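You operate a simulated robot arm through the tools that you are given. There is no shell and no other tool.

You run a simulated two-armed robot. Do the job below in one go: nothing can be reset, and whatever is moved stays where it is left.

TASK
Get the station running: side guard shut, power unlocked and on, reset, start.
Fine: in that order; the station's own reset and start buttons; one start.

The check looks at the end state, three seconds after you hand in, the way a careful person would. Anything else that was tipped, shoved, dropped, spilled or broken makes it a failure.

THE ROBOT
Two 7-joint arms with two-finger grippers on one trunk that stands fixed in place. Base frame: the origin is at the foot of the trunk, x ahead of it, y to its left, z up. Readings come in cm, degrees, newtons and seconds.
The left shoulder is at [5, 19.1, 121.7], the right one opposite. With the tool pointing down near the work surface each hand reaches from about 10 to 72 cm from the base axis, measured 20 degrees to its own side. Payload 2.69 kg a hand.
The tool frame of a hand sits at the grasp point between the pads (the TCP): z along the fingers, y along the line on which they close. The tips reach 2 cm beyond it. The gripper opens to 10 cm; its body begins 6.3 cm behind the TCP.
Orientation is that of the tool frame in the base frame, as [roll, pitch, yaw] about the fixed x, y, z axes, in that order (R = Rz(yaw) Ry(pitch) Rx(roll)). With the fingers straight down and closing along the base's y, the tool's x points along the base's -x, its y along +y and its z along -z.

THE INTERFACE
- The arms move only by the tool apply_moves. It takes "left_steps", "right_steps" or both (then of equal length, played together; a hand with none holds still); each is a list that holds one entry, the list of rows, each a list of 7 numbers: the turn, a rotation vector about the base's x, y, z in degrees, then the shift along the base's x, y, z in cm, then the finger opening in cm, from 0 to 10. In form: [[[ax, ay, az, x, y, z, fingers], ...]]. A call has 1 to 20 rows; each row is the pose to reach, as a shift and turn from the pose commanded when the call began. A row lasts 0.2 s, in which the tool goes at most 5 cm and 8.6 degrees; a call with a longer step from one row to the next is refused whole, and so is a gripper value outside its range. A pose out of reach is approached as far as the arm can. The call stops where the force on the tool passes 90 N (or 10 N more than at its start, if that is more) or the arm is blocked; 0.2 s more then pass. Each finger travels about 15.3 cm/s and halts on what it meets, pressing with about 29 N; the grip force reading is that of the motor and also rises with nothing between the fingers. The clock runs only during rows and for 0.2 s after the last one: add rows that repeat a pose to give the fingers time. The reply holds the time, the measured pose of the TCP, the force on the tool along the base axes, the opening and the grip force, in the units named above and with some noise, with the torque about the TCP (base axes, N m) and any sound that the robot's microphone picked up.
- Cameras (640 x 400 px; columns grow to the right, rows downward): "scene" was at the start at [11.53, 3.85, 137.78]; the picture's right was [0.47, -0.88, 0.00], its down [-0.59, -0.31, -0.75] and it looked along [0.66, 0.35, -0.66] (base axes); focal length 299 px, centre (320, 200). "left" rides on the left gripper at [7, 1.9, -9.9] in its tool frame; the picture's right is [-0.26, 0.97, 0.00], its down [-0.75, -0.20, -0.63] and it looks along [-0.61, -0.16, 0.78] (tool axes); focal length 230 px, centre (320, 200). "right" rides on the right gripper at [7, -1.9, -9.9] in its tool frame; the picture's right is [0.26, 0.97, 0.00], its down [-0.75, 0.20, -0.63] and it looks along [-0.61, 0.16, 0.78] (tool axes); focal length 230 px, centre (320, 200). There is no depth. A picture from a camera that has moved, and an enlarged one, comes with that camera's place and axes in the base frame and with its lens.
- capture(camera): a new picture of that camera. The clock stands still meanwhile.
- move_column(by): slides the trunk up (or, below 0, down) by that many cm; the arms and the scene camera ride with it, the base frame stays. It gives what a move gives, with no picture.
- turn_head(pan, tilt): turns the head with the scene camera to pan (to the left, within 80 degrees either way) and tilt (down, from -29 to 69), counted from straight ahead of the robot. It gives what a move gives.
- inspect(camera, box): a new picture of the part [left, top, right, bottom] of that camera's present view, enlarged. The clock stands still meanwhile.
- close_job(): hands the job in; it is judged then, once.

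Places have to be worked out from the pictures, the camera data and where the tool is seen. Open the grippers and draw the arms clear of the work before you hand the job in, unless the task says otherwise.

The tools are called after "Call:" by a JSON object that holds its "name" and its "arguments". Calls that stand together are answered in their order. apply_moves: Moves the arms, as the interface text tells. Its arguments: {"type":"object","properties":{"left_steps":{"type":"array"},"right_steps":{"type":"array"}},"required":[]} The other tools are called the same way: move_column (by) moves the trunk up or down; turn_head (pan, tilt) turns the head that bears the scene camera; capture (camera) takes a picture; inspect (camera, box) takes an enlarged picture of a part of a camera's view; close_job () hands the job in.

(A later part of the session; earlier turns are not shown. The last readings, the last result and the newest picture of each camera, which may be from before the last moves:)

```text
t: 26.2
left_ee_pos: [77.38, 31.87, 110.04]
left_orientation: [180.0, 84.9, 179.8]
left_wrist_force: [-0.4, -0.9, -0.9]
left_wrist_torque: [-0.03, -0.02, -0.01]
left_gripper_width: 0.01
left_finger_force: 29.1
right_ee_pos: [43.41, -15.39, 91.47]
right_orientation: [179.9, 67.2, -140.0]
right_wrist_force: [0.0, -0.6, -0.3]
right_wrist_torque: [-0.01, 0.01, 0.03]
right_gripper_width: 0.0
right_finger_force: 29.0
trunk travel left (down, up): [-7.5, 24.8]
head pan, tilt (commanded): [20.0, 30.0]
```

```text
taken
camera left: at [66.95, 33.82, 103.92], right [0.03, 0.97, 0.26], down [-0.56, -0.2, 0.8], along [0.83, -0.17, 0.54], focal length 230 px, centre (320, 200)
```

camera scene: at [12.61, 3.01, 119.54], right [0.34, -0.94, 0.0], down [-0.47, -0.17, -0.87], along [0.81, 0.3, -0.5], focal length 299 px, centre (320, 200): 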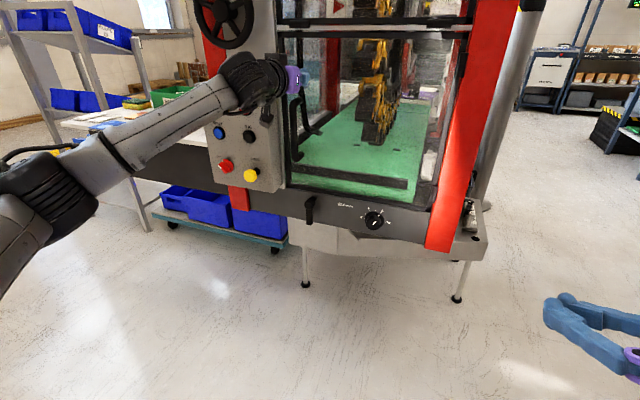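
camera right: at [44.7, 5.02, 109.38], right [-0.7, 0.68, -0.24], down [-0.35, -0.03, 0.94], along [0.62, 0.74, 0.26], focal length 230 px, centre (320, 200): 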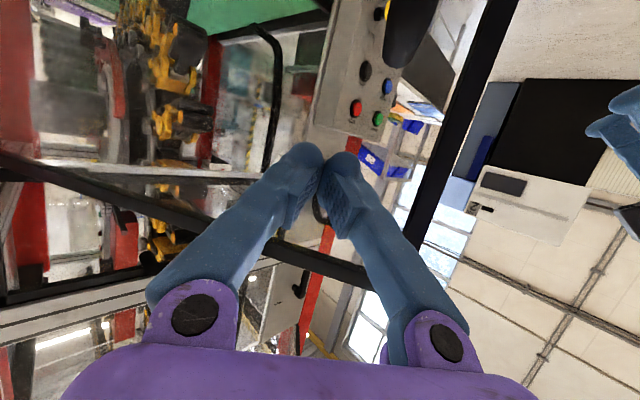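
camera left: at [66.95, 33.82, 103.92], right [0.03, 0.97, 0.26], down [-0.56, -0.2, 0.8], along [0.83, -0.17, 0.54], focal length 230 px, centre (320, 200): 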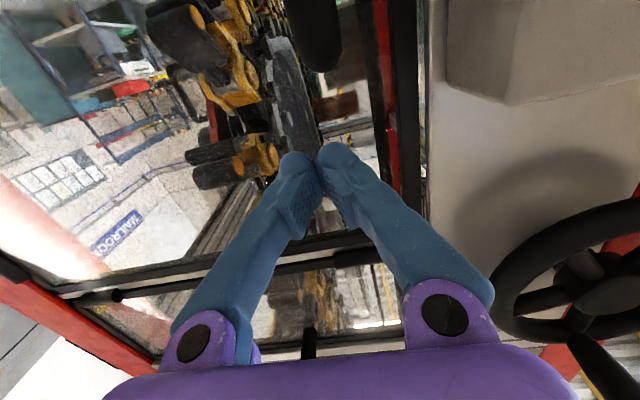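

Still no resistance at x=77.4. I continue with smaller steps.

Call:
{"name": "apply_moves", "arguments": {"left_steps": [[[0, 0, 0, 0.7, 0, 0, 0], [0, 0, 0, 1.4, 0, 0, 0], [0, 0, 0, 2.1, 0, 0, 0], [0, 0, 0, 2.8, 0, 0, 0], [0, 0, 0, 3.4, 0, 0, 0]]]}}

Call:
{"name": "capture", "arguments": {"camera": "scene"}}

Call:
{"name": "capture", "arguments": {"camera": "left"}}

```text
t: 27.6
left_ee_pos: [80.02, 31.86, 109.88]
left_orientation: [180.0, 84.5, 179.8]
left_wrist_force: [-62.3, 2.7, -9.1]
left_wrist_torque: [-0.15, -0.28, 0.08]
left_gripper_width: 0.59
left_finger_force: 29.7
right_ee_pos: [42.85, -15.38, 91.85]
right_orientation: [-179.5, 67.5, -139.4]
right_wrist_force: [-0.2, -0.7, -0.5]
right_wrist_torque: [0.01, 0.0, 0.02]
right_gripper_width: 0.01
right_finger_force: 28.7
trunk travel left (down, up): [-7.5, 24.8]
head pan, tilt (commanded): [20.0, 30.0]
stopped in row 5 (left hand): the force on the tool passed its limit at 92 N (the readings are from after the stop); the commanded pose is now the measured one
```

```text
taken
camera scene: at [11.97, 3.09, 119.64], right [0.34, -0.94, 0.0], down [-0.46, -0.17, -0.87], along [0.82, 0.3, -0.49], focal length 299 px, centre (320, 200)
```

scene: 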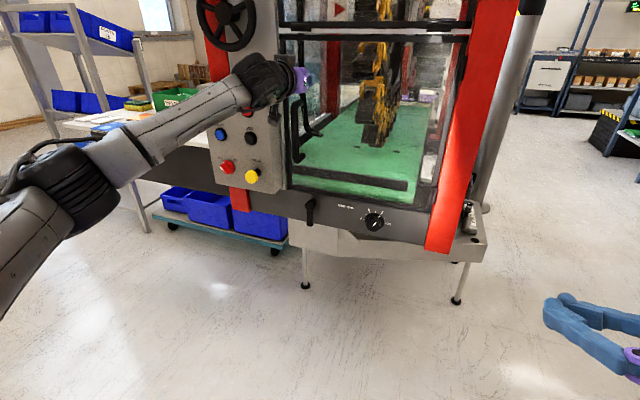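

```text
taken
camera left: at [69.54, 33.74, 103.89], right [0.03, 0.97, 0.26], down [-0.56, -0.2, 0.81], along [0.83, -0.16, 0.53], focal length 230 px, centre (320, 200)
```

left: 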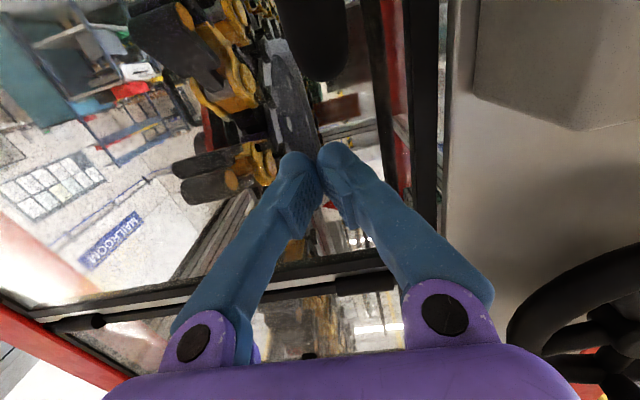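

The door met its stop (92 N). I'll ease the left hand straight back and check that the guard stays shut.

Call:
{"name": "apply_moves", "arguments": {"left_steps": [[[0, 0, 0, -1, 0, 0, 0], [0, 0, 0, -3, 0, 0, 0], [0, 0, 0, -7, 0, 0, 0], [0, 0, 0, -11, 1, 0, 0], [0, 0, 0, -15, 2, 0, 0], [0, 0, 0, -19, 4, 0, 0], [0, 0, 0, -23, 7, -1, 0], [0, 0, 0, -26, 10, -2, 0]]]}}

Call:
{"name": "turn_head", "arguments": {"pan": 25, "tilt": 15}}

Call:
{"name": "capture", "arguments": {"camera": "scene"}}

Call:
{"name": "capture", "arguments": {"camera": "left"}}

```text
refused: row 7 steps farther than a row can; nothing moved
```

```text
t: 28.4
left_ee_pos: [79.91, 31.79, 109.84]
left_orientation: [180.0, 84.6, 179.6]
left_wrist_force: [-71.4, 3.1, -12.6]
left_wrist_torque: [-0.09, -0.31, 0.11]
left_gripper_width: 0.63
left_finger_force: 30.0
right_ee_pos: [42.85, -15.3, 91.81]
right_orientation: [-179.2, 67.5, -139.2]
right_wrist_force: [-0.1, -0.2, -0.2]
right_wrist_torque: [-0.01, -0.01, 0.0]
right_gripper_width: 0.0
right_finger_force: 29.0
trunk travel left (down, up): [-7.5, 24.8]
head pan, tilt (commanded): [25.0, 15.0]
```

```text
taken
camera scene: at [11.85, 3.97, 122.04], right [0.42, -0.91, 0.0], down [-0.23, -0.11, -0.97], along [0.88, 0.41, -0.25], focal length 299 px, centre (320, 200)
```

scene: 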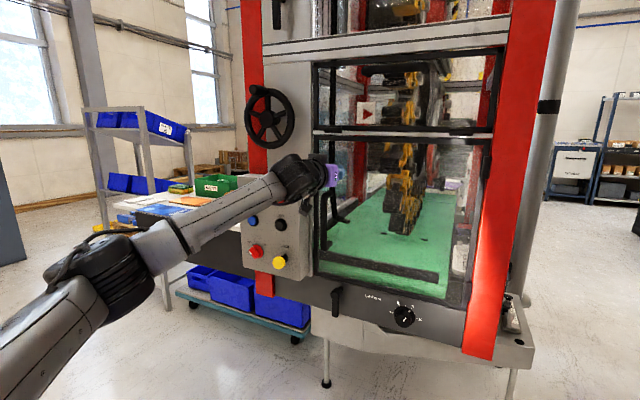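

```text
taken
camera left: at [69.55, 33.75, 103.88], right [0.03, 0.97, 0.26], down [-0.56, -0.2, 0.81], along [0.83, -0.17, 0.53], focal length 230 px, centre (320, 200)
```

left: 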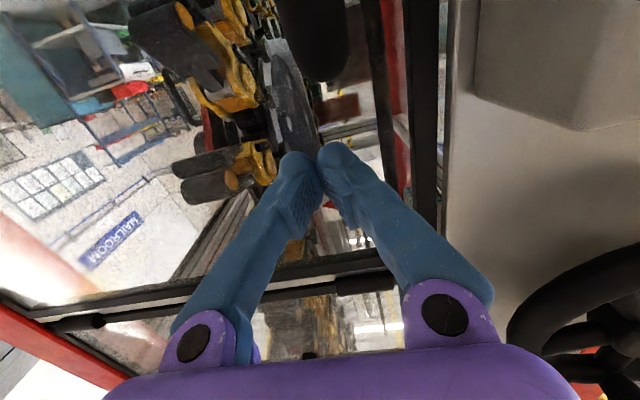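

One step was slightly too long; I'll repeat the retreat with shorter steps.

Call:
{"name": "apply_moves", "arguments": {"left_steps": [[[0, 0, 0, -1, 0, 0, 0], [0, 0, 0, -3, 0, 0, 0], [0, 0, 0, -6, 0, 0, 0], [0, 0, 0, -10, 1, 0, 0], [0, 0, 0, -14, 2, 0, 0], [0, 0, 0, -18, 4, 0, 0], [0, 0, 0, -21, 6, 0, 0], [0, 0, 0, -24, 8, -1, 0]]]}}

Call:
{"name": "capture", "arguments": {"camera": "scene"}}

Call:
{"name": "capture", "arguments": {"camera": "left"}}

```text
t: 30.2
left_ee_pos: [56.48, 39.61, 108.4]
left_orientation: [179.4, 84.2, 179.0]
left_wrist_force: [0.1, 0.4, 0.1]
left_wrist_torque: [-0.02, 0.0, -0.02]
left_gripper_width: 0.0
left_finger_force: 29.3
right_ee_pos: [43.14, -15.4, 91.63]
right_orientation: [179.9, 67.2, -139.9]
right_wrist_force: [0.2, -0.6, 0.3]
right_wrist_torque: [-0.03, -0.01, 0.01]
right_gripper_width: 0.01
right_finger_force: 28.8
trunk travel left (down, up): [-7.5, 24.8]
head pan, tilt (commanded): [25.0, 15.0]
```

```text
taken
camera scene: at [12.56, 3.86, 121.97], right [0.42, -0.91, 0.0], down [-0.23, -0.11, -0.97], along [0.88, 0.41, -0.26], focal length 299 px, centre (320, 200)
```

scene: 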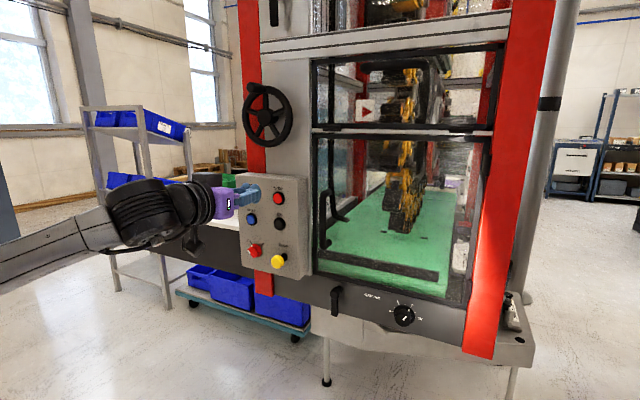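

```text
taken
camera left: at [46.11, 41.6, 102.45], right [0.03, 0.97, 0.26], down [-0.55, -0.2, 0.81], along [0.83, -0.17, 0.53], focal length 230 px, centre (320, 200)
```

left: 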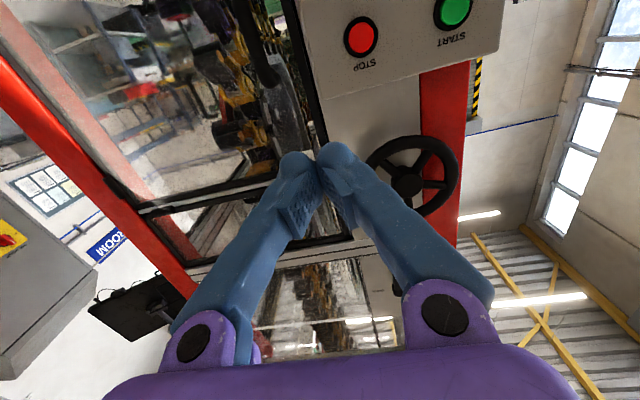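

I'll zoom in on the door edges to verify that it sits fully shut.

Call:
{"name": "inspect", "arguments": {"camera": "scene", "box": [290, 40, 510, 320]}}

Call:
{"name": "inspect", "arguments": {"camera": "scene", "box": [300, 110, 370, 290]}}

Call:
{"name": "inspect", "arguments": {"camera": "left", "box": [100, 0, 380, 240]}}

```text
1.43 times, centred on (400, 180) of scene
camera zoom: at [12.56, 3.86, 121.97], right [0.42, -0.91, 0.0], down [-0.23, -0.11, -0.97], along [0.88, 0.41, -0.26], focal length 428 px, centre (206, 229)
```

zoom: 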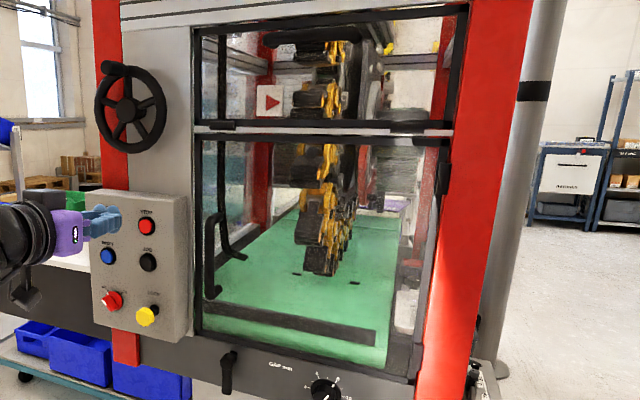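

```text
2.22 times, centred on (335, 200) of scene
camera zoom: at [12.56, 3.86, 121.97], right [0.42, -0.91, 0.0], down [-0.23, -0.11, -0.97], along [0.88, 0.41, -0.26], focal length 665 px, centre (287, 200)
```

zoom: 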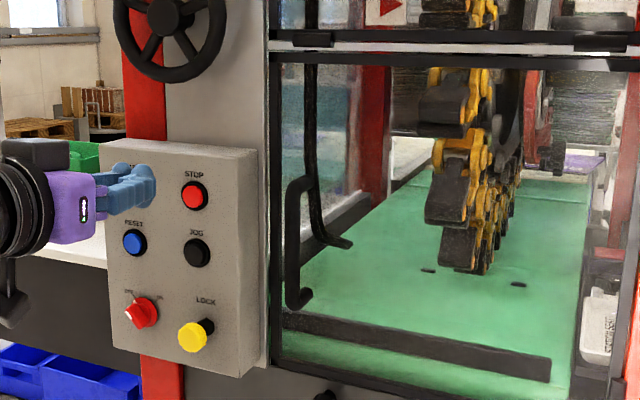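

```text
1.67 times, centred on (240, 120) of left
camera zoom: at [46.11, 41.6, 102.45], right [0.03, 0.97, 0.26], down [-0.55, -0.2, 0.81], along [0.83, -0.17, 0.53], focal length 384 px, centre (453, 333)
```

zoom: 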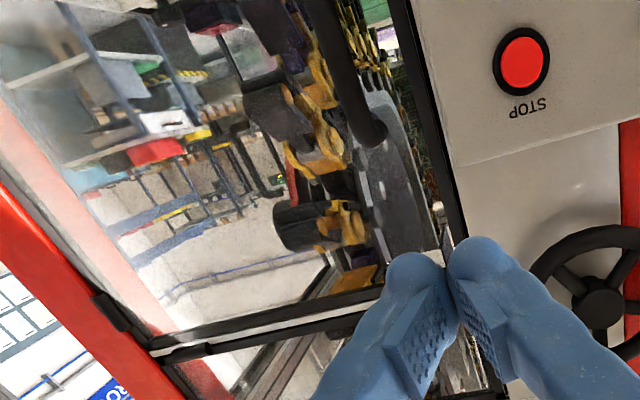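

The guard looks shut; I'll double check the seam between the door's free edge and the column with close zooms.

Call:
{"name": "inspect", "arguments": {"camera": "left", "box": [250, 0, 350, 150]}}

Call:
{"name": "inspect", "arguments": {"camera": "scene", "box": [300, 110, 350, 150]}}

Call:
{"name": "inspect", "arguments": {"camera": "scene", "box": [300, 245, 360, 300]}}

```text
2.67 times, centred on (300, 75) of left
camera zoom: at [46.11, 41.6, 102.45], right [0.03, 0.97, 0.26], down [-0.55, -0.2, 0.81], along [0.83, -0.17, 0.53], focal length 614 px, centre (373, 533)
```

zoom: 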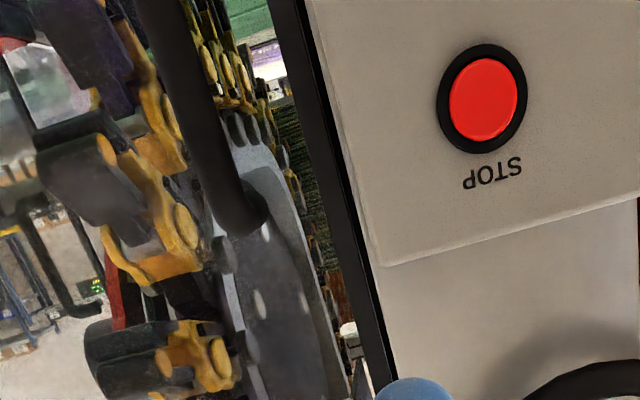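

```text
10.00 times, centred on (325, 130) of scene
camera zoom: at [12.56, 3.86, 121.97], right [0.42, -0.91, 0.0], down [-0.23, -0.11, -0.97], along [0.88, 0.41, -0.26], focal length 2993 px, centre (270, 900)
```

zoom: 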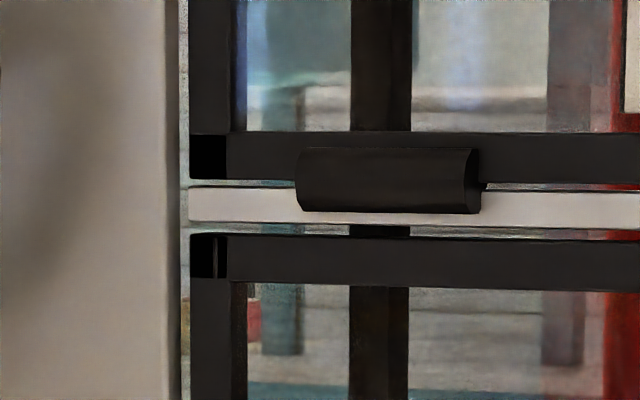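

```text
7.27 times, centred on (330, 272) of scene
camera zoom: at [12.56, 3.86, 121.97], right [0.42, -0.91, 0.0], down [-0.23, -0.11, -0.97], along [0.88, 0.41, -0.26], focal length 2176 px, centre (247, -327)
```

zoom: 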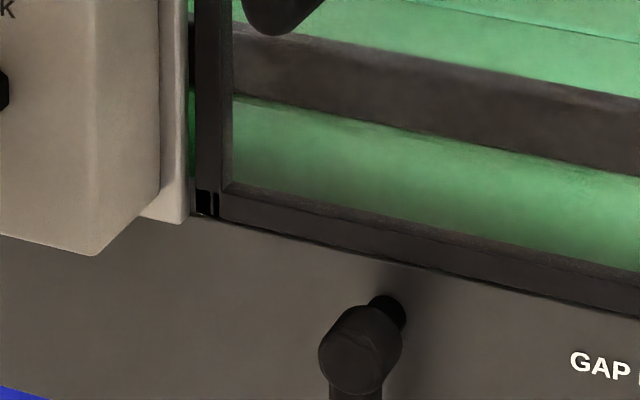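

The door frame sits flush below the upper frame, so it is shut. To be sure there's no other "side guard", I'll look with the right hand's camera at the machine's right side.

Call:
{"name": "capture", "arguments": {"camera": "right"}}

Call:
{"name": "apply_moves", "arguments": {"right_steps": [[[0, 0, 0, 0, -4, 0, 0], [0, 0, 0, 0, -8, 0, 0], [0, 0, 0, 0, -12, 0, 0], [0, 0, 0, 0, -16, 0, 0], [0, 0, 0, 0, -20, 0, 0], [0, 0, 0, 0, -24, 0, 0]]]}}

Call:
{"name": "capture", "arguments": {"camera": "right"}}

```text
taken
camera right: at [35.5, -24.36, 88.91], right [-0.7, 0.68, -0.24], down [-0.35, -0.03, 0.94], along [0.62, 0.74, 0.26], focal length 230 px, centre (320, 200)
```

right: 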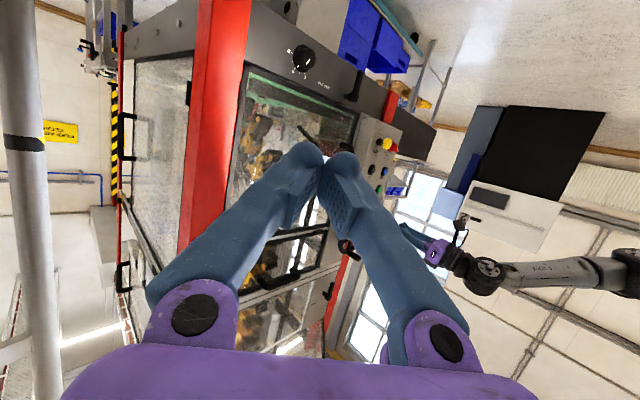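

```text
t: 31.6
left_ee_pos: [56.55, 39.46, 108.49]
left_orientation: [178.4, 84.3, 178.3]
left_wrist_force: [0.6, -1.0, 0.7]
left_wrist_torque: [-0.02, 0.07, 0.02]
left_gripper_width: 0.0
left_finger_force: 29.5
right_ee_pos: [43.32, -39.5, 91.47]
right_orientation: [179.6, 67.2, -140.2]
right_wrist_force: [0.3, 0.2, 0.1]
right_wrist_torque: [-0.01, -0.06, 0.02]
right_gripper_width: 0.01
right_finger_force: 29.2
right hand out of reach, approached as far as the arm can: row 4
trunk travel left (down, up): [-7.5, 24.8]
head pan, tilt (commanded): [25.0, 15.0]
```

```text
taken
camera right: at [35.51, -48.42, 88.86], right [-0.7, 0.67, -0.24], down [-0.35, -0.04, 0.94], along [0.62, 0.74, 0.26], focal length 230 px, centre (320, 200)
```

right: 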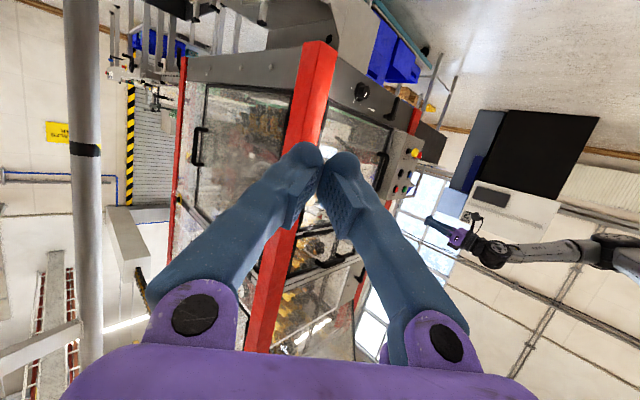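

The machine's right side also has a framed panel with a handle; I'll zoom in to see whether it is shut.

Call:
{"name": "inspect", "arguments": {"camera": "right", "box": [150, 30, 330, 260]}}

Call:
{"name": "inspect", "arguments": {"camera": "right", "box": [160, 40, 300, 150]}}

Call:
{"name": "inspect", "arguments": {"camera": "right", "box": [300, 60, 460, 220]}}

```text
1.74 times, centred on (240, 145) of right
camera zoom: at [35.51, -48.42, 88.86], right [-0.7, 0.67, -0.24], down [-0.35, -0.04, 0.94], along [0.62, 0.74, 0.26], focal length 400 px, centre (459, 296)
```

zoom: 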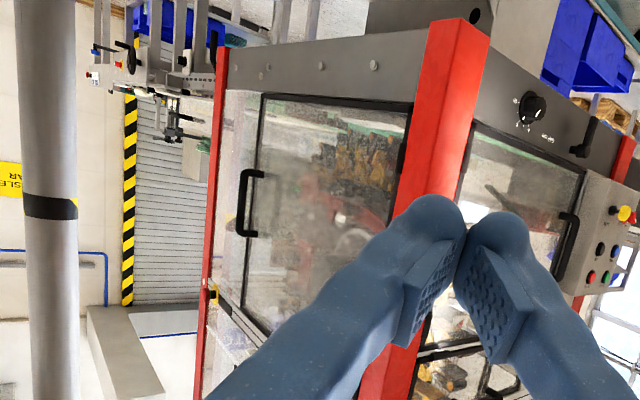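

```text
3.64 times, centred on (230, 95) of right
camera zoom: at [35.51, -48.42, 88.86], right [-0.7, 0.67, -0.24], down [-0.35, -0.04, 0.94], along [0.62, 0.74, 0.26], focal length 837 px, centre (647, 582)
```

zoom: 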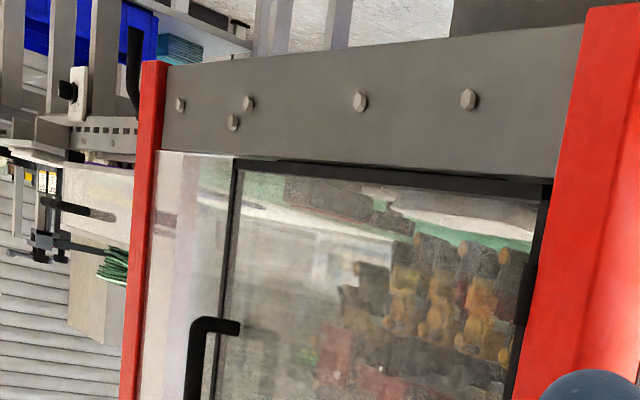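

```text
2.50 times, centred on (380, 140) of right
camera zoom: at [35.51, -48.42, 88.86], right [-0.7, 0.67, -0.24], down [-0.35, -0.04, 0.94], along [0.62, 0.74, 0.26], focal length 575 px, centre (170, 350)
```

zoom: 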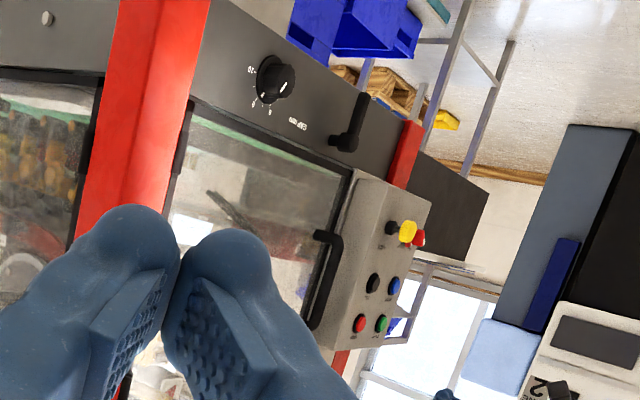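

The right-side panel door appears flush, but I want to be certain. I'll move the right hand forward along that side and look at it more squarely.

Call:
{"name": "apply_moves", "arguments": {"right_steps": [[[0, 0, 0, 3, -1, 1, 0], [0, 0, 0, 6, -2, 2, 0], [0, 0, 0, 9, -3, 3, 0], [0, 0, 0, 12, -4, 4, 0], [0, 0, 0, 15, -4, 5, 0]]]}}

Call:
{"name": "capture", "arguments": {"camera": "right"}}

Call:
{"name": "inspect", "arguments": {"camera": "right", "box": [100, 0, 340, 160]}}

```text
t: 32.8
left_ee_pos: [56.61, 39.72, 108.34]
left_orientation: [179.5, 84.2, 179.4]
left_wrist_force: [0.1, -0.4, -0.4]
left_wrist_torque: [0.04, 0.01, -0.02]
left_gripper_width: 0.0
left_finger_force: 29.2
right_ee_pos: [58.2, -43.19, 96.52]
right_orientation: [179.8, 67.2, -140.1]
right_wrist_force: [-0.2, 0.3, 0.5]
right_wrist_torque: [0.03, -0.04, -0.03]
right_gripper_width: 0.0
right_finger_force: 28.9
trunk travel left (down, up): [-7.5, 24.8]
head pan, tilt (commanded): [25.0, 15.0]
```

```text
taken
camera right: at [50.42, -52.3, 93.8], right [-0.7, 0.68, -0.24], down [-0.35, -0.03, 0.94], along [0.62, 0.74, 0.26], focal length 230 px, centre (320, 200)
```

right: 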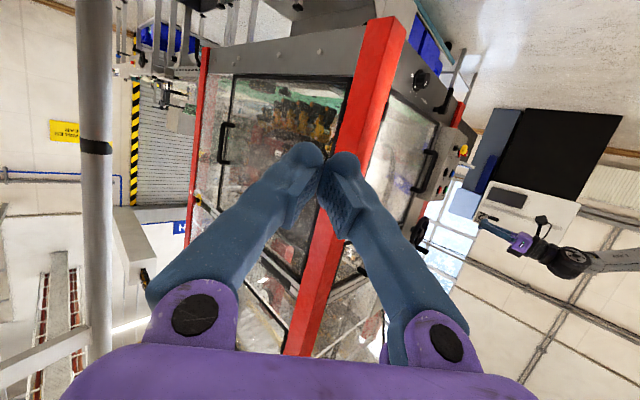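

```text
2.50 times, centred on (220, 80) of right
camera zoom: at [50.42, -52.3, 93.8], right [-0.7, 0.68, -0.24], down [-0.35, -0.03, 0.94], along [0.62, 0.74, 0.26], focal length 575 px, centre (570, 500)
```

zoom: 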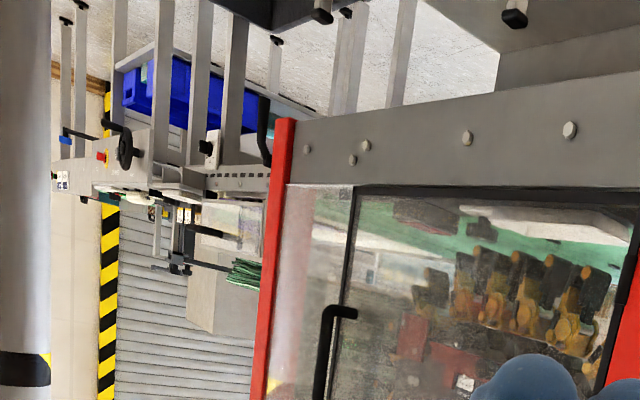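

Call:
{"name": "inspect", "arguments": {"camera": "right", "box": [195, 60, 265, 110]}}

Call:
{"name": "inspect", "arguments": {"camera": "right", "box": [300, 50, 380, 110]}}

Call:
{"name": "inspect", "arguments": {"camera": "right", "box": [180, 180, 300, 350]}}

Call:
{"name": "inspect", "arguments": {"camera": "right", "box": [340, 60, 480, 260]}}

```text
8.00 times, centred on (230, 85) of right
camera zoom: at [50.42, -52.3, 93.8], right [-0.7, 0.68, -0.24], down [-0.35, -0.03, 0.94], along [0.62, 0.74, 0.26], focal length 1841 px, centre (1040, 1120)
```

zoom: 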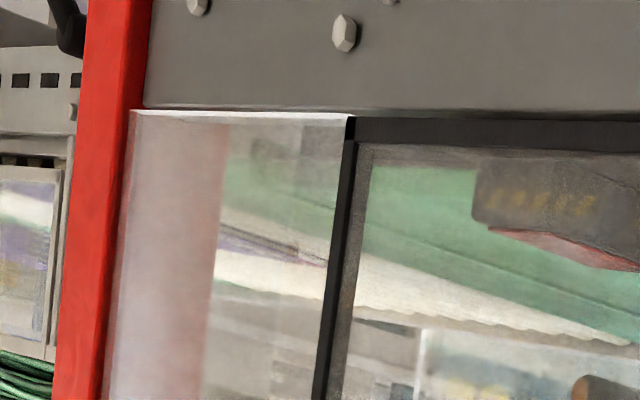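

```text
6.67 times, centred on (340, 80) of right
camera zoom: at [50.42, -52.3, 93.8], right [-0.7, 0.68, -0.24], down [-0.35, -0.03, 0.94], along [0.62, 0.74, 0.26], focal length 1534 px, centre (187, 1000)
```

zoom: 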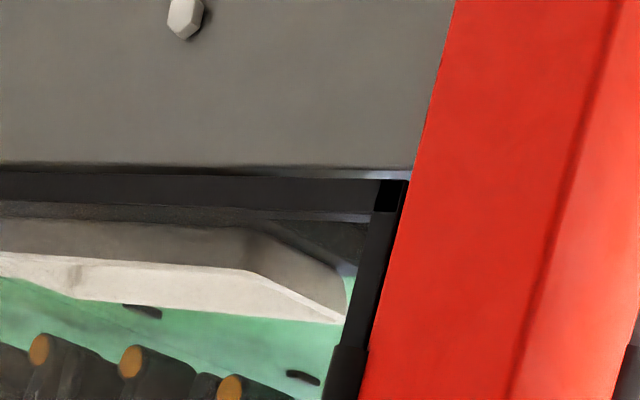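

```text
2.35 times, centred on (240, 265) of right
camera zoom: at [50.42, -52.3, 93.8], right [-0.7, 0.68, -0.24], down [-0.35, -0.03, 0.94], along [0.62, 0.74, 0.26], focal length 541 px, centre (508, 47)
```

zoom: 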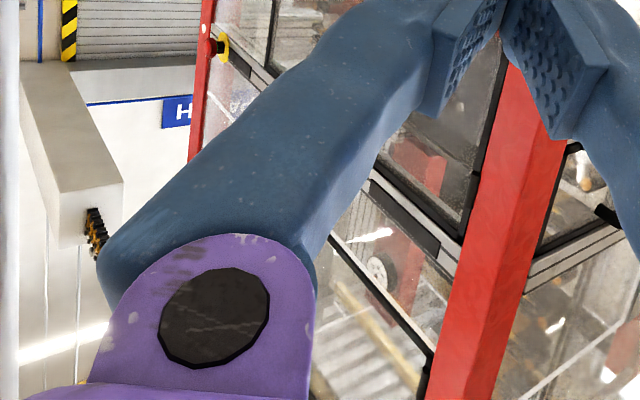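

```text
2.00 times, centred on (410, 160) of right
camera zoom: at [50.42, -52.3, 93.8], right [-0.7, 0.68, -0.24], down [-0.35, -0.03, 0.94], along [0.62, 0.74, 0.26], focal length 460 px, centre (140, 280)
```

zoom: 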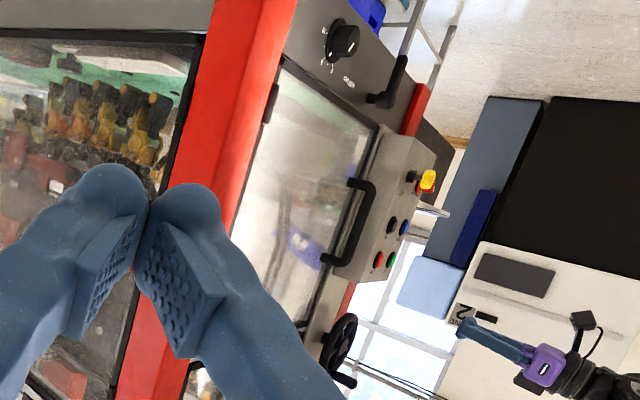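

Both sides are flush, so the guard condition is met. Next is the power: I'll lower the trunk a bit more so that the lock and power knobs (z≈86) are nearer shoulder height.

Call:
{"name": "move_column", "arguments": {"by": -7}}

Call:
{"name": "apply_moves", "arguments": {"left_steps": [[[0, -1, 0, 0, 1, -2.5, 2], [0, -2, 0, 0, 2, -5, 4], [0, -3, 0, 0, 3, -7.5, 6], [0, -4, 0, 0, 4, -10, 6], [0, -5, 0, 0, 4.6, -12.5, 6], [0, -6, 0, 0, 4.6, -15.2, 6], [0, -6, 0, 0, 4.6, -15.2, 6]]]}}

Call:
{"name": "turn_head", "arguments": {"pan": 28, "tilt": 25}}

Call:
{"name": "capture", "arguments": {"camera": "scene"}}

Call:
{"name": "capture", "arguments": {"camera": "left"}}

```text
t: 33.9
left_ee_pos: [56.6, 39.73, 101.26]
left_orientation: [179.5, 84.4, 179.1]
left_wrist_force: [0.2, 0.2, -0.3]
left_wrist_torque: [-0.01, -0.02, -0.01]
left_gripper_width: 0.02
left_finger_force: 29.6
right_ee_pos: [58.18, -43.37, 89.4]
right_orientation: [179.9, 67.1, -139.9]
right_wrist_force: [-0.8, -0.3, 0.1]
right_wrist_torque: [-0.03, 0.0, 0.01]
right_gripper_width: 0.0
right_finger_force: 29.1
trunk travel left (down, up): [-0.5, 31.8]
head pan, tilt (commanded): [25.0, 15.0]
```

```text
t: 35.5
left_ee_pos: [56.72, 44.56, 86.04]
left_orientation: [21.9, 89.7, 21.6]
left_wrist_force: [0.1, 0.1, -0.8]
left_wrist_torque: [0.0, 0.0, -0.01]
left_gripper_width: 5.98
left_finger_force: 0.0
right_ee_pos: [58.2, -43.21, 89.35]
right_orientation: [-179.9, 67.2, -140.1]
right_wrist_force: [-0.6, 0.0, -0.6]
right_wrist_torque: [-0.01, 0.06, -0.03]
right_gripper_width: 0.0
right_finger_force: 29.0
trunk travel left (down, up): [-0.5, 31.8]
head pan, tilt (commanded): [25.0, 15.0]
```

```text
t: 36.2
left_ee_pos: [56.76, 44.46, 86.07]
left_orientation: [19.2, 89.7, 19.1]
left_wrist_force: [0.8, -0.2, 0.5]
left_wrist_torque: [-0.04, 0.0, 0.0]
left_gripper_width: 6.01
left_finger_force: 0.0
right_ee_pos: [58.25, -43.44, 89.46]
right_orientation: [179.9, 67.0, -140.1]
right_wrist_force: [1.6, 0.3, -0.9]
right_wrist_torque: [-0.01, 0.04, 0.01]
right_gripper_width: 0.02
right_finger_force: 29.2
trunk travel left (down, up): [-0.5, 31.8]
head pan, tilt (commanded): [28.0, 25.0]
```

```text
taken
camera scene: at [12.25, 4.24, 113.34], right [0.47, -0.88, 0.0], down [-0.37, -0.2, -0.91], along [0.8, 0.43, -0.42], focal length 299 px, centre (320, 200)
```

scene: 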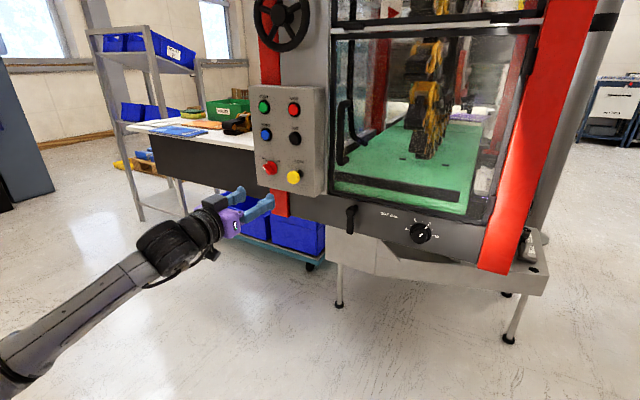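

```text
taken
camera left: at [46.95, 46.43, 79.16], right [0.0, 0.97, 0.26], down [-0.63, -0.2, 0.75], along [0.77, -0.17, 0.61], focal length 230 px, centre (320, 200)
```

left: 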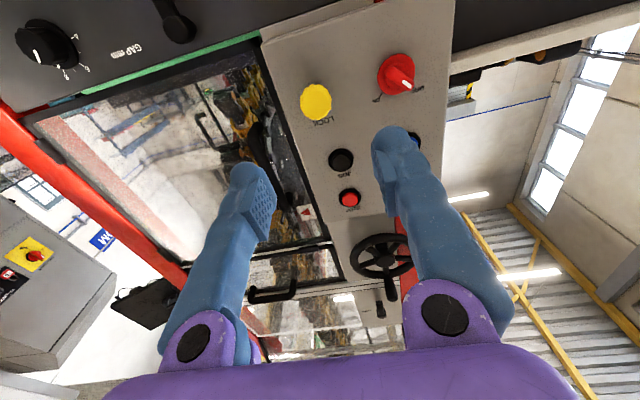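

The lock re-triangulates to y≈44.0, z≈86.0, matching. I'll align and approach with fingers 6 cm open, stopping when the tips are about level with the knob's face.

Call:
{"name": "apply_moves", "arguments": {"left_steps": [[[0, 0, 0, 3, -0.2, 0, 6], [0, 0, 0, 6, -0.4, 0, 6], [0, 0, 0, 9, -0.45, 0, 6], [0, 0, 0, 12, -0.45, 0, 6], [0, 0, 0, 13, -0.45, 0, 6]]]}}

Call:
{"name": "capture", "arguments": {"camera": "left"}}

Call:
{"name": "inspect", "arguments": {"camera": "scene", "box": [230, 80, 340, 220]}}

```text
t: 37.4
left_ee_pos: [69.74, 43.73, 86.08]
left_orientation: [25.1, 89.8, 24.8]
left_wrist_force: [-0.7, -0.7, 0.3]
left_wrist_torque: [-0.01, 0.0, 0.02]
left_gripper_width: 6.01
left_finger_force: 0.1
right_ee_pos: [58.1, -43.37, 89.33]
right_orientation: [179.9, 67.2, -140.1]
right_wrist_force: [-0.7, -0.4, 0.1]
right_wrist_torque: [-0.02, -0.02, 0.01]
right_gripper_width: 0.0
right_finger_force: 28.5
trunk travel left (down, up): [-0.5, 31.8]
head pan, tilt (commanded): [28.0, 25.0]
```

```text
taken
camera left: at [59.97, 45.71, 79.09], right [0.0, 0.97, 0.26], down [-0.63, -0.2, 0.75], along [0.77, -0.17, 0.61], focal length 230 px, centre (320, 200)
```

left: 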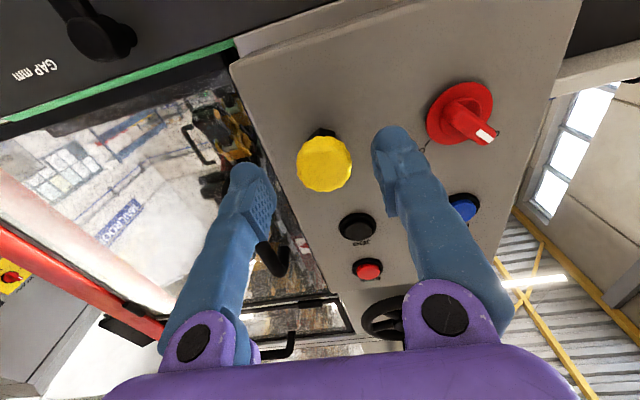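

```text
2.86 times, centred on (285, 150) of scene
camera zoom: at [12.25, 4.24, 113.33], right [0.47, -0.88, 0.0], down [-0.37, -0.2, -0.91], along [0.8, 0.43, -0.42], focal length 855 px, centre (420, 343)
```

zoom: 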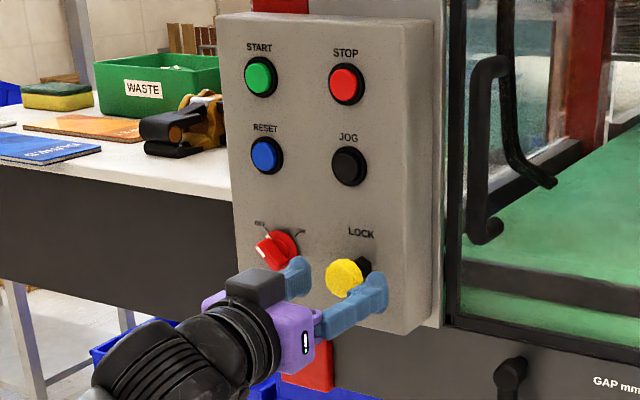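

The knob sits at [71.9, 44.05, 85.85], centred between the fingers. I'll narrow to 5 cm, advance 2.8 cm to straddle the knob, and then close on it.

Call:
{"name": "apply_moves", "arguments": {"left_steps": [[[0, 0, 0, 0, 0.3, -0.2, 5], [0, 0, 0, 1, 0.3, -0.2, 5], [0, 0, 0, 2, 0.3, -0.2, 5], [0, 0, 0, 2.8, 0.3, -0.2, 5], [0, 0, 0, 2.8, 0.3, -0.2, 5]]]}}

Call:
{"name": "capture", "arguments": {"camera": "left"}}

Call:
{"name": "inspect", "arguments": {"camera": "scene", "box": [250, 140, 340, 220]}}

```text
t: 38.6
left_ee_pos: [72.39, 44.13, 85.98]
left_orientation: [18.5, 89.7, 18.0]
left_wrist_force: [-0.2, -0.2, -0.3]
left_wrist_torque: [-0.03, -0.01, 0.02]
left_gripper_width: 4.99
left_finger_force: 0.0
right_ee_pos: [58.18, -43.33, 89.32]
right_orientation: [179.9, 67.2, -140.1]
right_wrist_force: [-0.1, 0.3, 1.1]
right_wrist_torque: [0.01, 0.0, 0.0]
right_gripper_width: 0.0
right_finger_force: 29.0
trunk travel left (down, up): [-0.5, 31.8]
head pan, tilt (commanded): [28.0, 25.0]
```

```text
taken
camera left: at [62.69, 46.06, 78.93], right [0.0, 0.97, 0.26], down [-0.63, -0.2, 0.75], along [0.77, -0.17, 0.61], focal length 230 px, centre (320, 200)
```

left: 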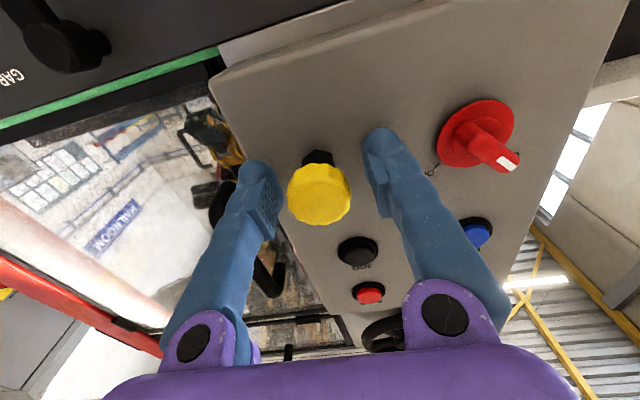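

```text
5.00 times, centred on (295, 180) of scene
camera zoom: at [12.25, 4.24, 113.34], right [0.47, -0.88, 0.0], down [-0.37, -0.2, -0.91], along [0.8, 0.43, -0.42], focal length 1496 px, centre (445, 300)
```

zoom: 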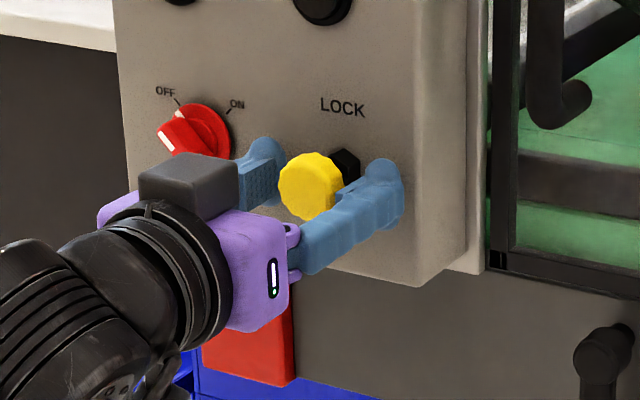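

Fingers straddle the knob neatly. Close and grip.

Call:
{"name": "apply_moves", "arguments": {"left_steps": [[[0, 0, 0, 0, 0, 0, 3], [0, 0, 0, 0, 0, 0, 0], [0, 0, 0, 0, 0, 0, 0], [0, 0, 0, 0, 0, 0, 0]]]}}

Call:
{"name": "capture", "arguments": {"camera": "left"}}

```text
t: 39.6
left_ee_pos: [72.49, 43.94, 86.08]
left_orientation: [20.4, 89.7, 20.2]
left_wrist_force: [2.1, -8.3, -0.6]
left_wrist_torque: [-0.05, -0.24, -0.06]
left_gripper_width: 2.64
left_finger_force: 45.7
right_ee_pos: [58.39, -43.4, 89.38]
right_orientation: [179.9, 67.1, -140.2]
right_wrist_force: [0.6, 0.5, -1.2]
right_wrist_torque: [-0.02, -0.02, 0.01]
right_gripper_width: 0.02
right_finger_force: 28.9
trunk travel left (down, up): [-0.5, 31.8]
head pan, tilt (commanded): [28.0, 25.0]
```

```text
taken
camera left: at [62.69, 45.94, 78.94], right [0.0, 0.97, 0.26], down [-0.63, -0.2, 0.75], along [0.77, -0.17, 0.61], focal length 230 px, centre (320, 200)
```

left: 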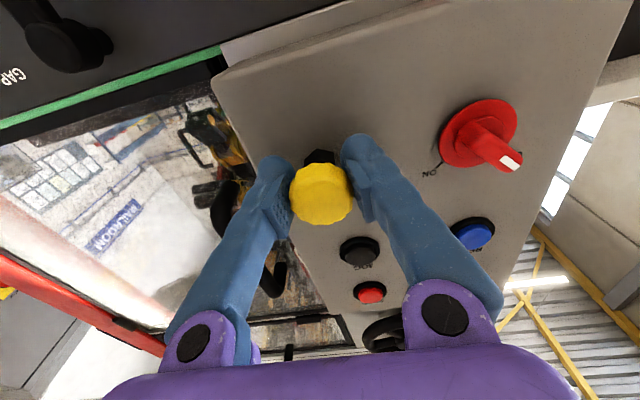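

Gripped at 2.64 cm with 8 N side load. I'll pull gently straight out in small steps and read the force.

Call:
{"name": "apply_moves", "arguments": {"left_steps": [[[0, 0, 0, -0.3, 0, 0, 0], [0, 0, 0, -0.6, 0, 0, 0], [0, 0, 0, -0.9, 0, 0, 0]]]}}

Call:
{"name": "capture", "arguments": {"camera": "left"}}

```text
t: 40.4
left_ee_pos: [71.58, 44.08, 86.0]
left_orientation: [37.8, 89.9, 37.5]
left_wrist_force: [-3.4, -12.9, -3.5]
left_wrist_torque: [0.03, -0.25, -0.08]
left_gripper_width: 2.61
left_finger_force: 44.8
right_ee_pos: [58.24, -43.33, 89.43]
right_orientation: [179.8, 67.2, -140.2]
right_wrist_force: [0.2, -1.4, 0.1]
right_wrist_torque: [-0.04, -0.01, -0.01]
right_gripper_width: 0.0
right_finger_force: 28.8
trunk travel left (down, up): [-0.5, 31.8]
head pan, tilt (commanded): [28.0, 25.0]
```

```text
taken
camera left: at [61.73, 45.94, 78.95], right [0.0, 0.97, 0.26], down [-0.63, -0.2, 0.75], along [0.77, -0.17, 0.61], focal length 230 px, centre (320, 200)
```

left: 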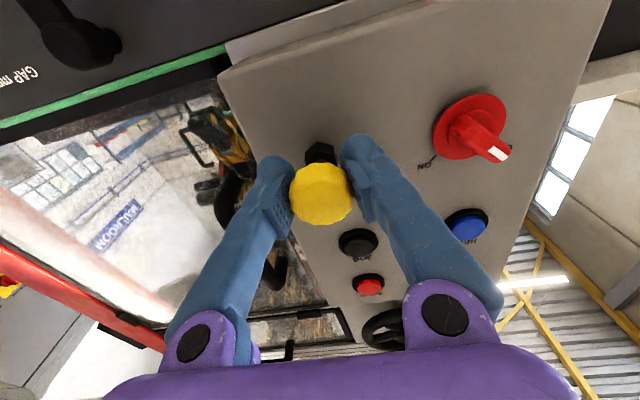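

The knob came out ~0.9 cm with the hand and almost no resistance. I'll pull a little further to find its end of travel.

Call:
{"name": "apply_moves", "arguments": {"left_steps": [[[0, 0, 0, -0.2, 0, 0, 0], [0, 0, 0, -0.4, 0, 0, 0], [0, 0, 0, -0.6, 0, 0, 0]]]}}

Call:
{"name": "inspect", "arguments": {"camera": "left", "box": [220, 80, 420, 240]}}

Call:
{"name": "inspect", "arguments": {"camera": "scene", "box": [250, 140, 340, 220]}}

```text
t: 41.2
left_ee_pos: [71.24, 43.93, 85.94]
left_orientation: [23.6, 89.7, 23.4]
left_wrist_force: [48.7, -14.8, 5.3]
left_wrist_torque: [0.02, 0.1, 0.06]
left_gripper_width: 2.69
left_finger_force: 44.9
right_ee_pos: [58.28, -43.42, 89.16]
right_orientation: [179.3, 67.2, -140.6]
right_wrist_force: [0.6, 0.2, 0.0]
right_wrist_torque: [-0.01, -0.02, 0.03]
right_gripper_width: 0.02
right_finger_force: 28.5
trunk travel left (down, up): [-0.5, 31.8]
head pan, tilt (commanded): [28.0, 25.0]
```

```text
2.50 times, centred on (320, 160) of left
camera zoom: at [61.38, 45.94, 78.92], right [0.0, 0.97, 0.26], down [-0.63, -0.2, 0.75], along [0.77, -0.17, 0.61], focal length 575 px, centre (320, 300)
```

zoom: 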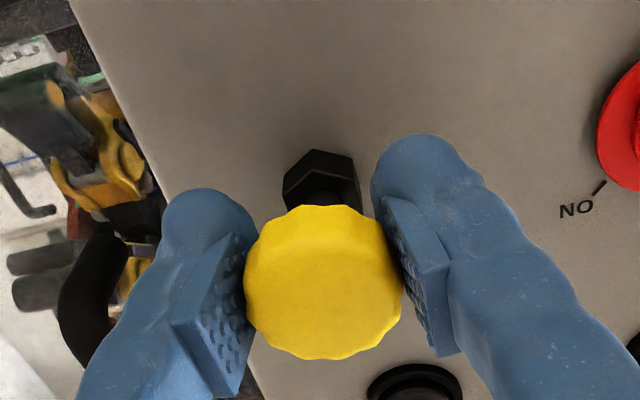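

```text
5.00 times, centred on (295, 180) of scene
camera zoom: at [12.56, 4.11, 113.31], right [0.47, -0.88, 0.0], down [-0.38, -0.2, -0.91], along [0.8, 0.43, -0.42], focal length 1496 px, centre (445, 300)
```

zoom: 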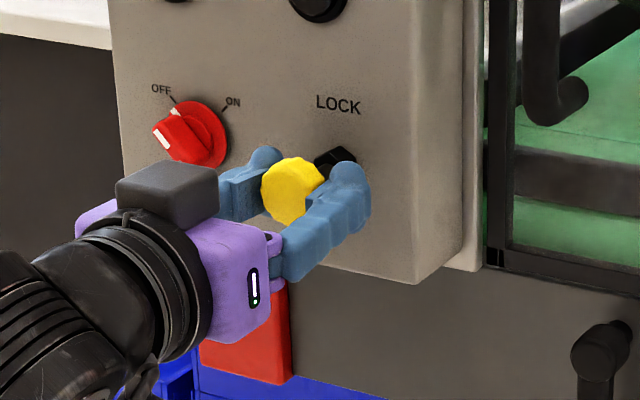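

Force rose to 49 N at 1.2 cm: the plunger is at its outer stop. I'll relax the tension slightly, then open the fingers to see whether it stays out.

Call:
{"name": "apply_moves", "arguments": {"left_steps": [[[0, 0, 0, 0.2, 0, 0, 0], [0, 0, 0, 0.2, 0, 0, 2.5], [0, 0, 0, 0.2, 0, 0, 4], [0, 0, 0, 0.2, 0, 0, 5], [0, 0, 0, 0.2, 0, 0, 5]]]}}

Call:
{"name": "capture", "arguments": {"camera": "left"}}

Call:
{"name": "inspect", "arguments": {"camera": "left", "box": [220, 80, 420, 240]}}

Call:
{"name": "inspect", "arguments": {"camera": "scene", "box": [250, 140, 340, 220]}}

```text
t: 42.4
left_ee_pos: [71.06, 44.19, 85.85]
left_orientation: [26.0, 89.8, 25.8]
left_wrist_force: [0.0, -0.3, 0.0]
left_wrist_torque: [-0.01, 0.01, 0.04]
left_gripper_width: 5.02
left_finger_force: 0.1
right_ee_pos: [58.23, -43.4, 89.46]
right_orientation: [179.9, 67.2, -139.9]
right_wrist_force: [0.7, 0.2, -0.6]
right_wrist_torque: [0.0, 0.01, 0.03]
right_gripper_width: 0.0
right_finger_force: 29.3
trunk travel left (down, up): [-0.5, 31.8]
head pan, tilt (commanded): [28.0, 25.0]
```

```text
taken
camera left: at [61.28, 46.1, 78.95], right [0.0, 0.97, 0.26], down [-0.63, -0.2, 0.75], along [0.77, -0.17, 0.61], focal length 230 px, centre (320, 200)
```

left: 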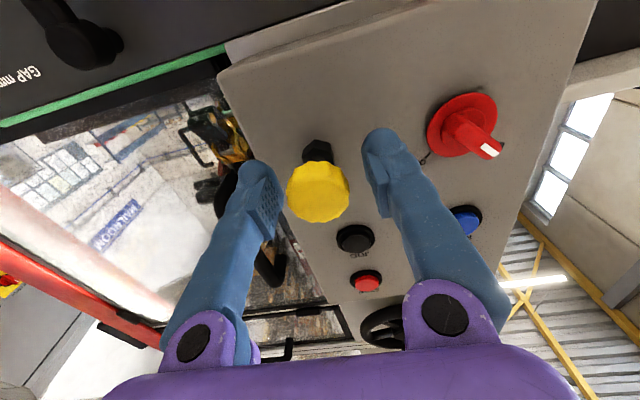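

```text
2.50 times, centred on (320, 160) of left
camera zoom: at [61.28, 46.1, 78.95], right [0.0, 0.97, 0.26], down [-0.63, -0.2, 0.75], along [0.77, -0.17, 0.61], focal length 575 px, centre (320, 300)
```

zoom: 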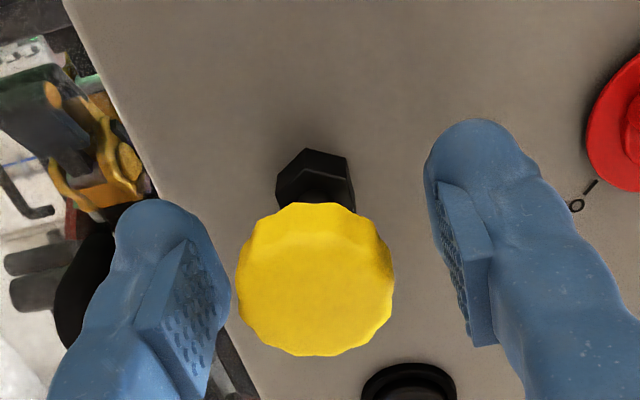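

```text
5.00 times, centred on (295, 180) of scene
camera zoom: at [12.24, 4.25, 113.34], right [0.47, -0.88, 0.0], down [-0.37, -0.2, -0.91], along [0.8, 0.43, -0.42], focal length 1496 px, centre (445, 300)
```

zoom: 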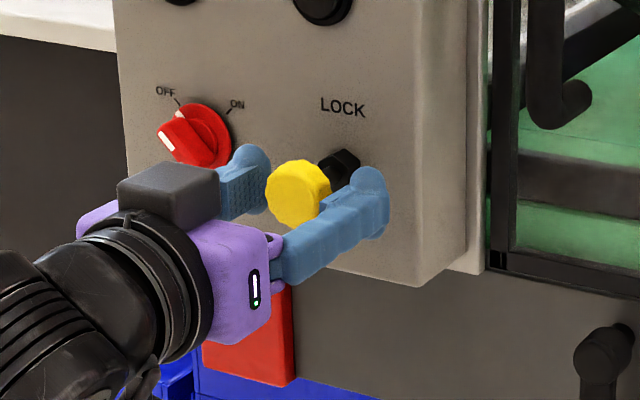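

The plunger stays out by itself, so the lock is released. I'll back straight off and position in front of the power knob for a look.

Call:
{"name": "apply_moves", "arguments": {"left_steps": [[[0, 0, 0, -2, 0, 0, 5], [0, 0, 0, -5, 0, 0, 5], [0, 0, 0, -9, 0, 0, 6], [0, 0, 0, -12, 3, 0, 6], [0, 0, 0, -13, 6, 0, 6], [0, 0, 0, -13, 8.5, 0.5, 6]]]}}

Call:
{"name": "capture", "arguments": {"camera": "left"}}

Call:
{"name": "inspect", "arguments": {"camera": "scene", "box": [250, 140, 340, 220]}}

Call:
{"name": "inspect", "arguments": {"camera": "left", "box": [220, 40, 420, 180]}}

```text
t: 43.8
left_ee_pos: [58.18, 52.54, 86.46]
left_orientation: [6.3, 89.7, 6.1]
left_wrist_force: [0.0, 0.2, -0.9]
left_wrist_torque: [-0.01, -0.03, 0.01]
left_gripper_width: 5.99
left_finger_force: 0.1
right_ee_pos: [58.06, -43.35, 89.47]
right_orientation: [179.9, 67.2, -140.1]
right_wrist_force: [0.9, -0.1, -0.2]
right_wrist_torque: [0.0, 0.01, -0.03]
right_gripper_width: 0.0
right_finger_force: 28.8
trunk travel left (down, up): [-0.5, 31.8]
head pan, tilt (commanded): [28.0, 25.0]
```

```text
taken
camera left: at [48.4, 54.43, 79.5], right [0.0, 0.97, 0.26], down [-0.63, -0.2, 0.75], along [0.77, -0.17, 0.61], focal length 230 px, centre (320, 200)
```

left: 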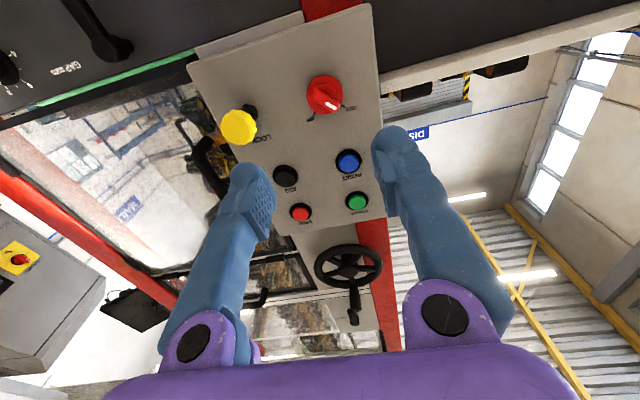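

```text
5.00 times, centred on (295, 180) of scene
camera zoom: at [12.24, 4.24, 113.34], right [0.47, -0.88, 0.0], down [-0.37, -0.2, -0.91], along [0.8, 0.43, -0.42], focal length 1496 px, centre (445, 300)
```

zoom: 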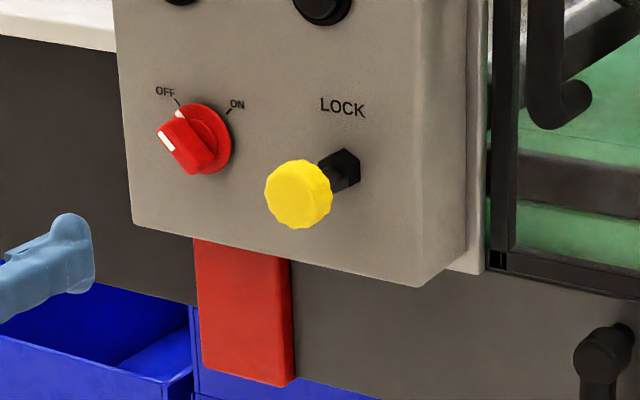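

```text
2.86 times, centred on (320, 110) of left
camera zoom: at [48.4, 54.43, 79.5], right [0.0, 0.97, 0.26], down [-0.63, -0.2, 0.75], along [0.77, -0.17, 0.61], focal length 657 px, centre (320, 457)
```

zoom: 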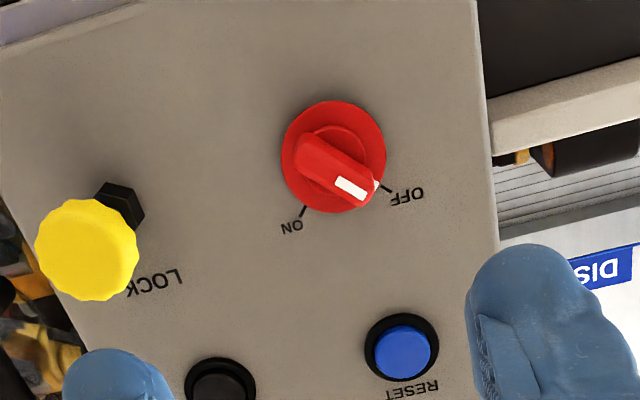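

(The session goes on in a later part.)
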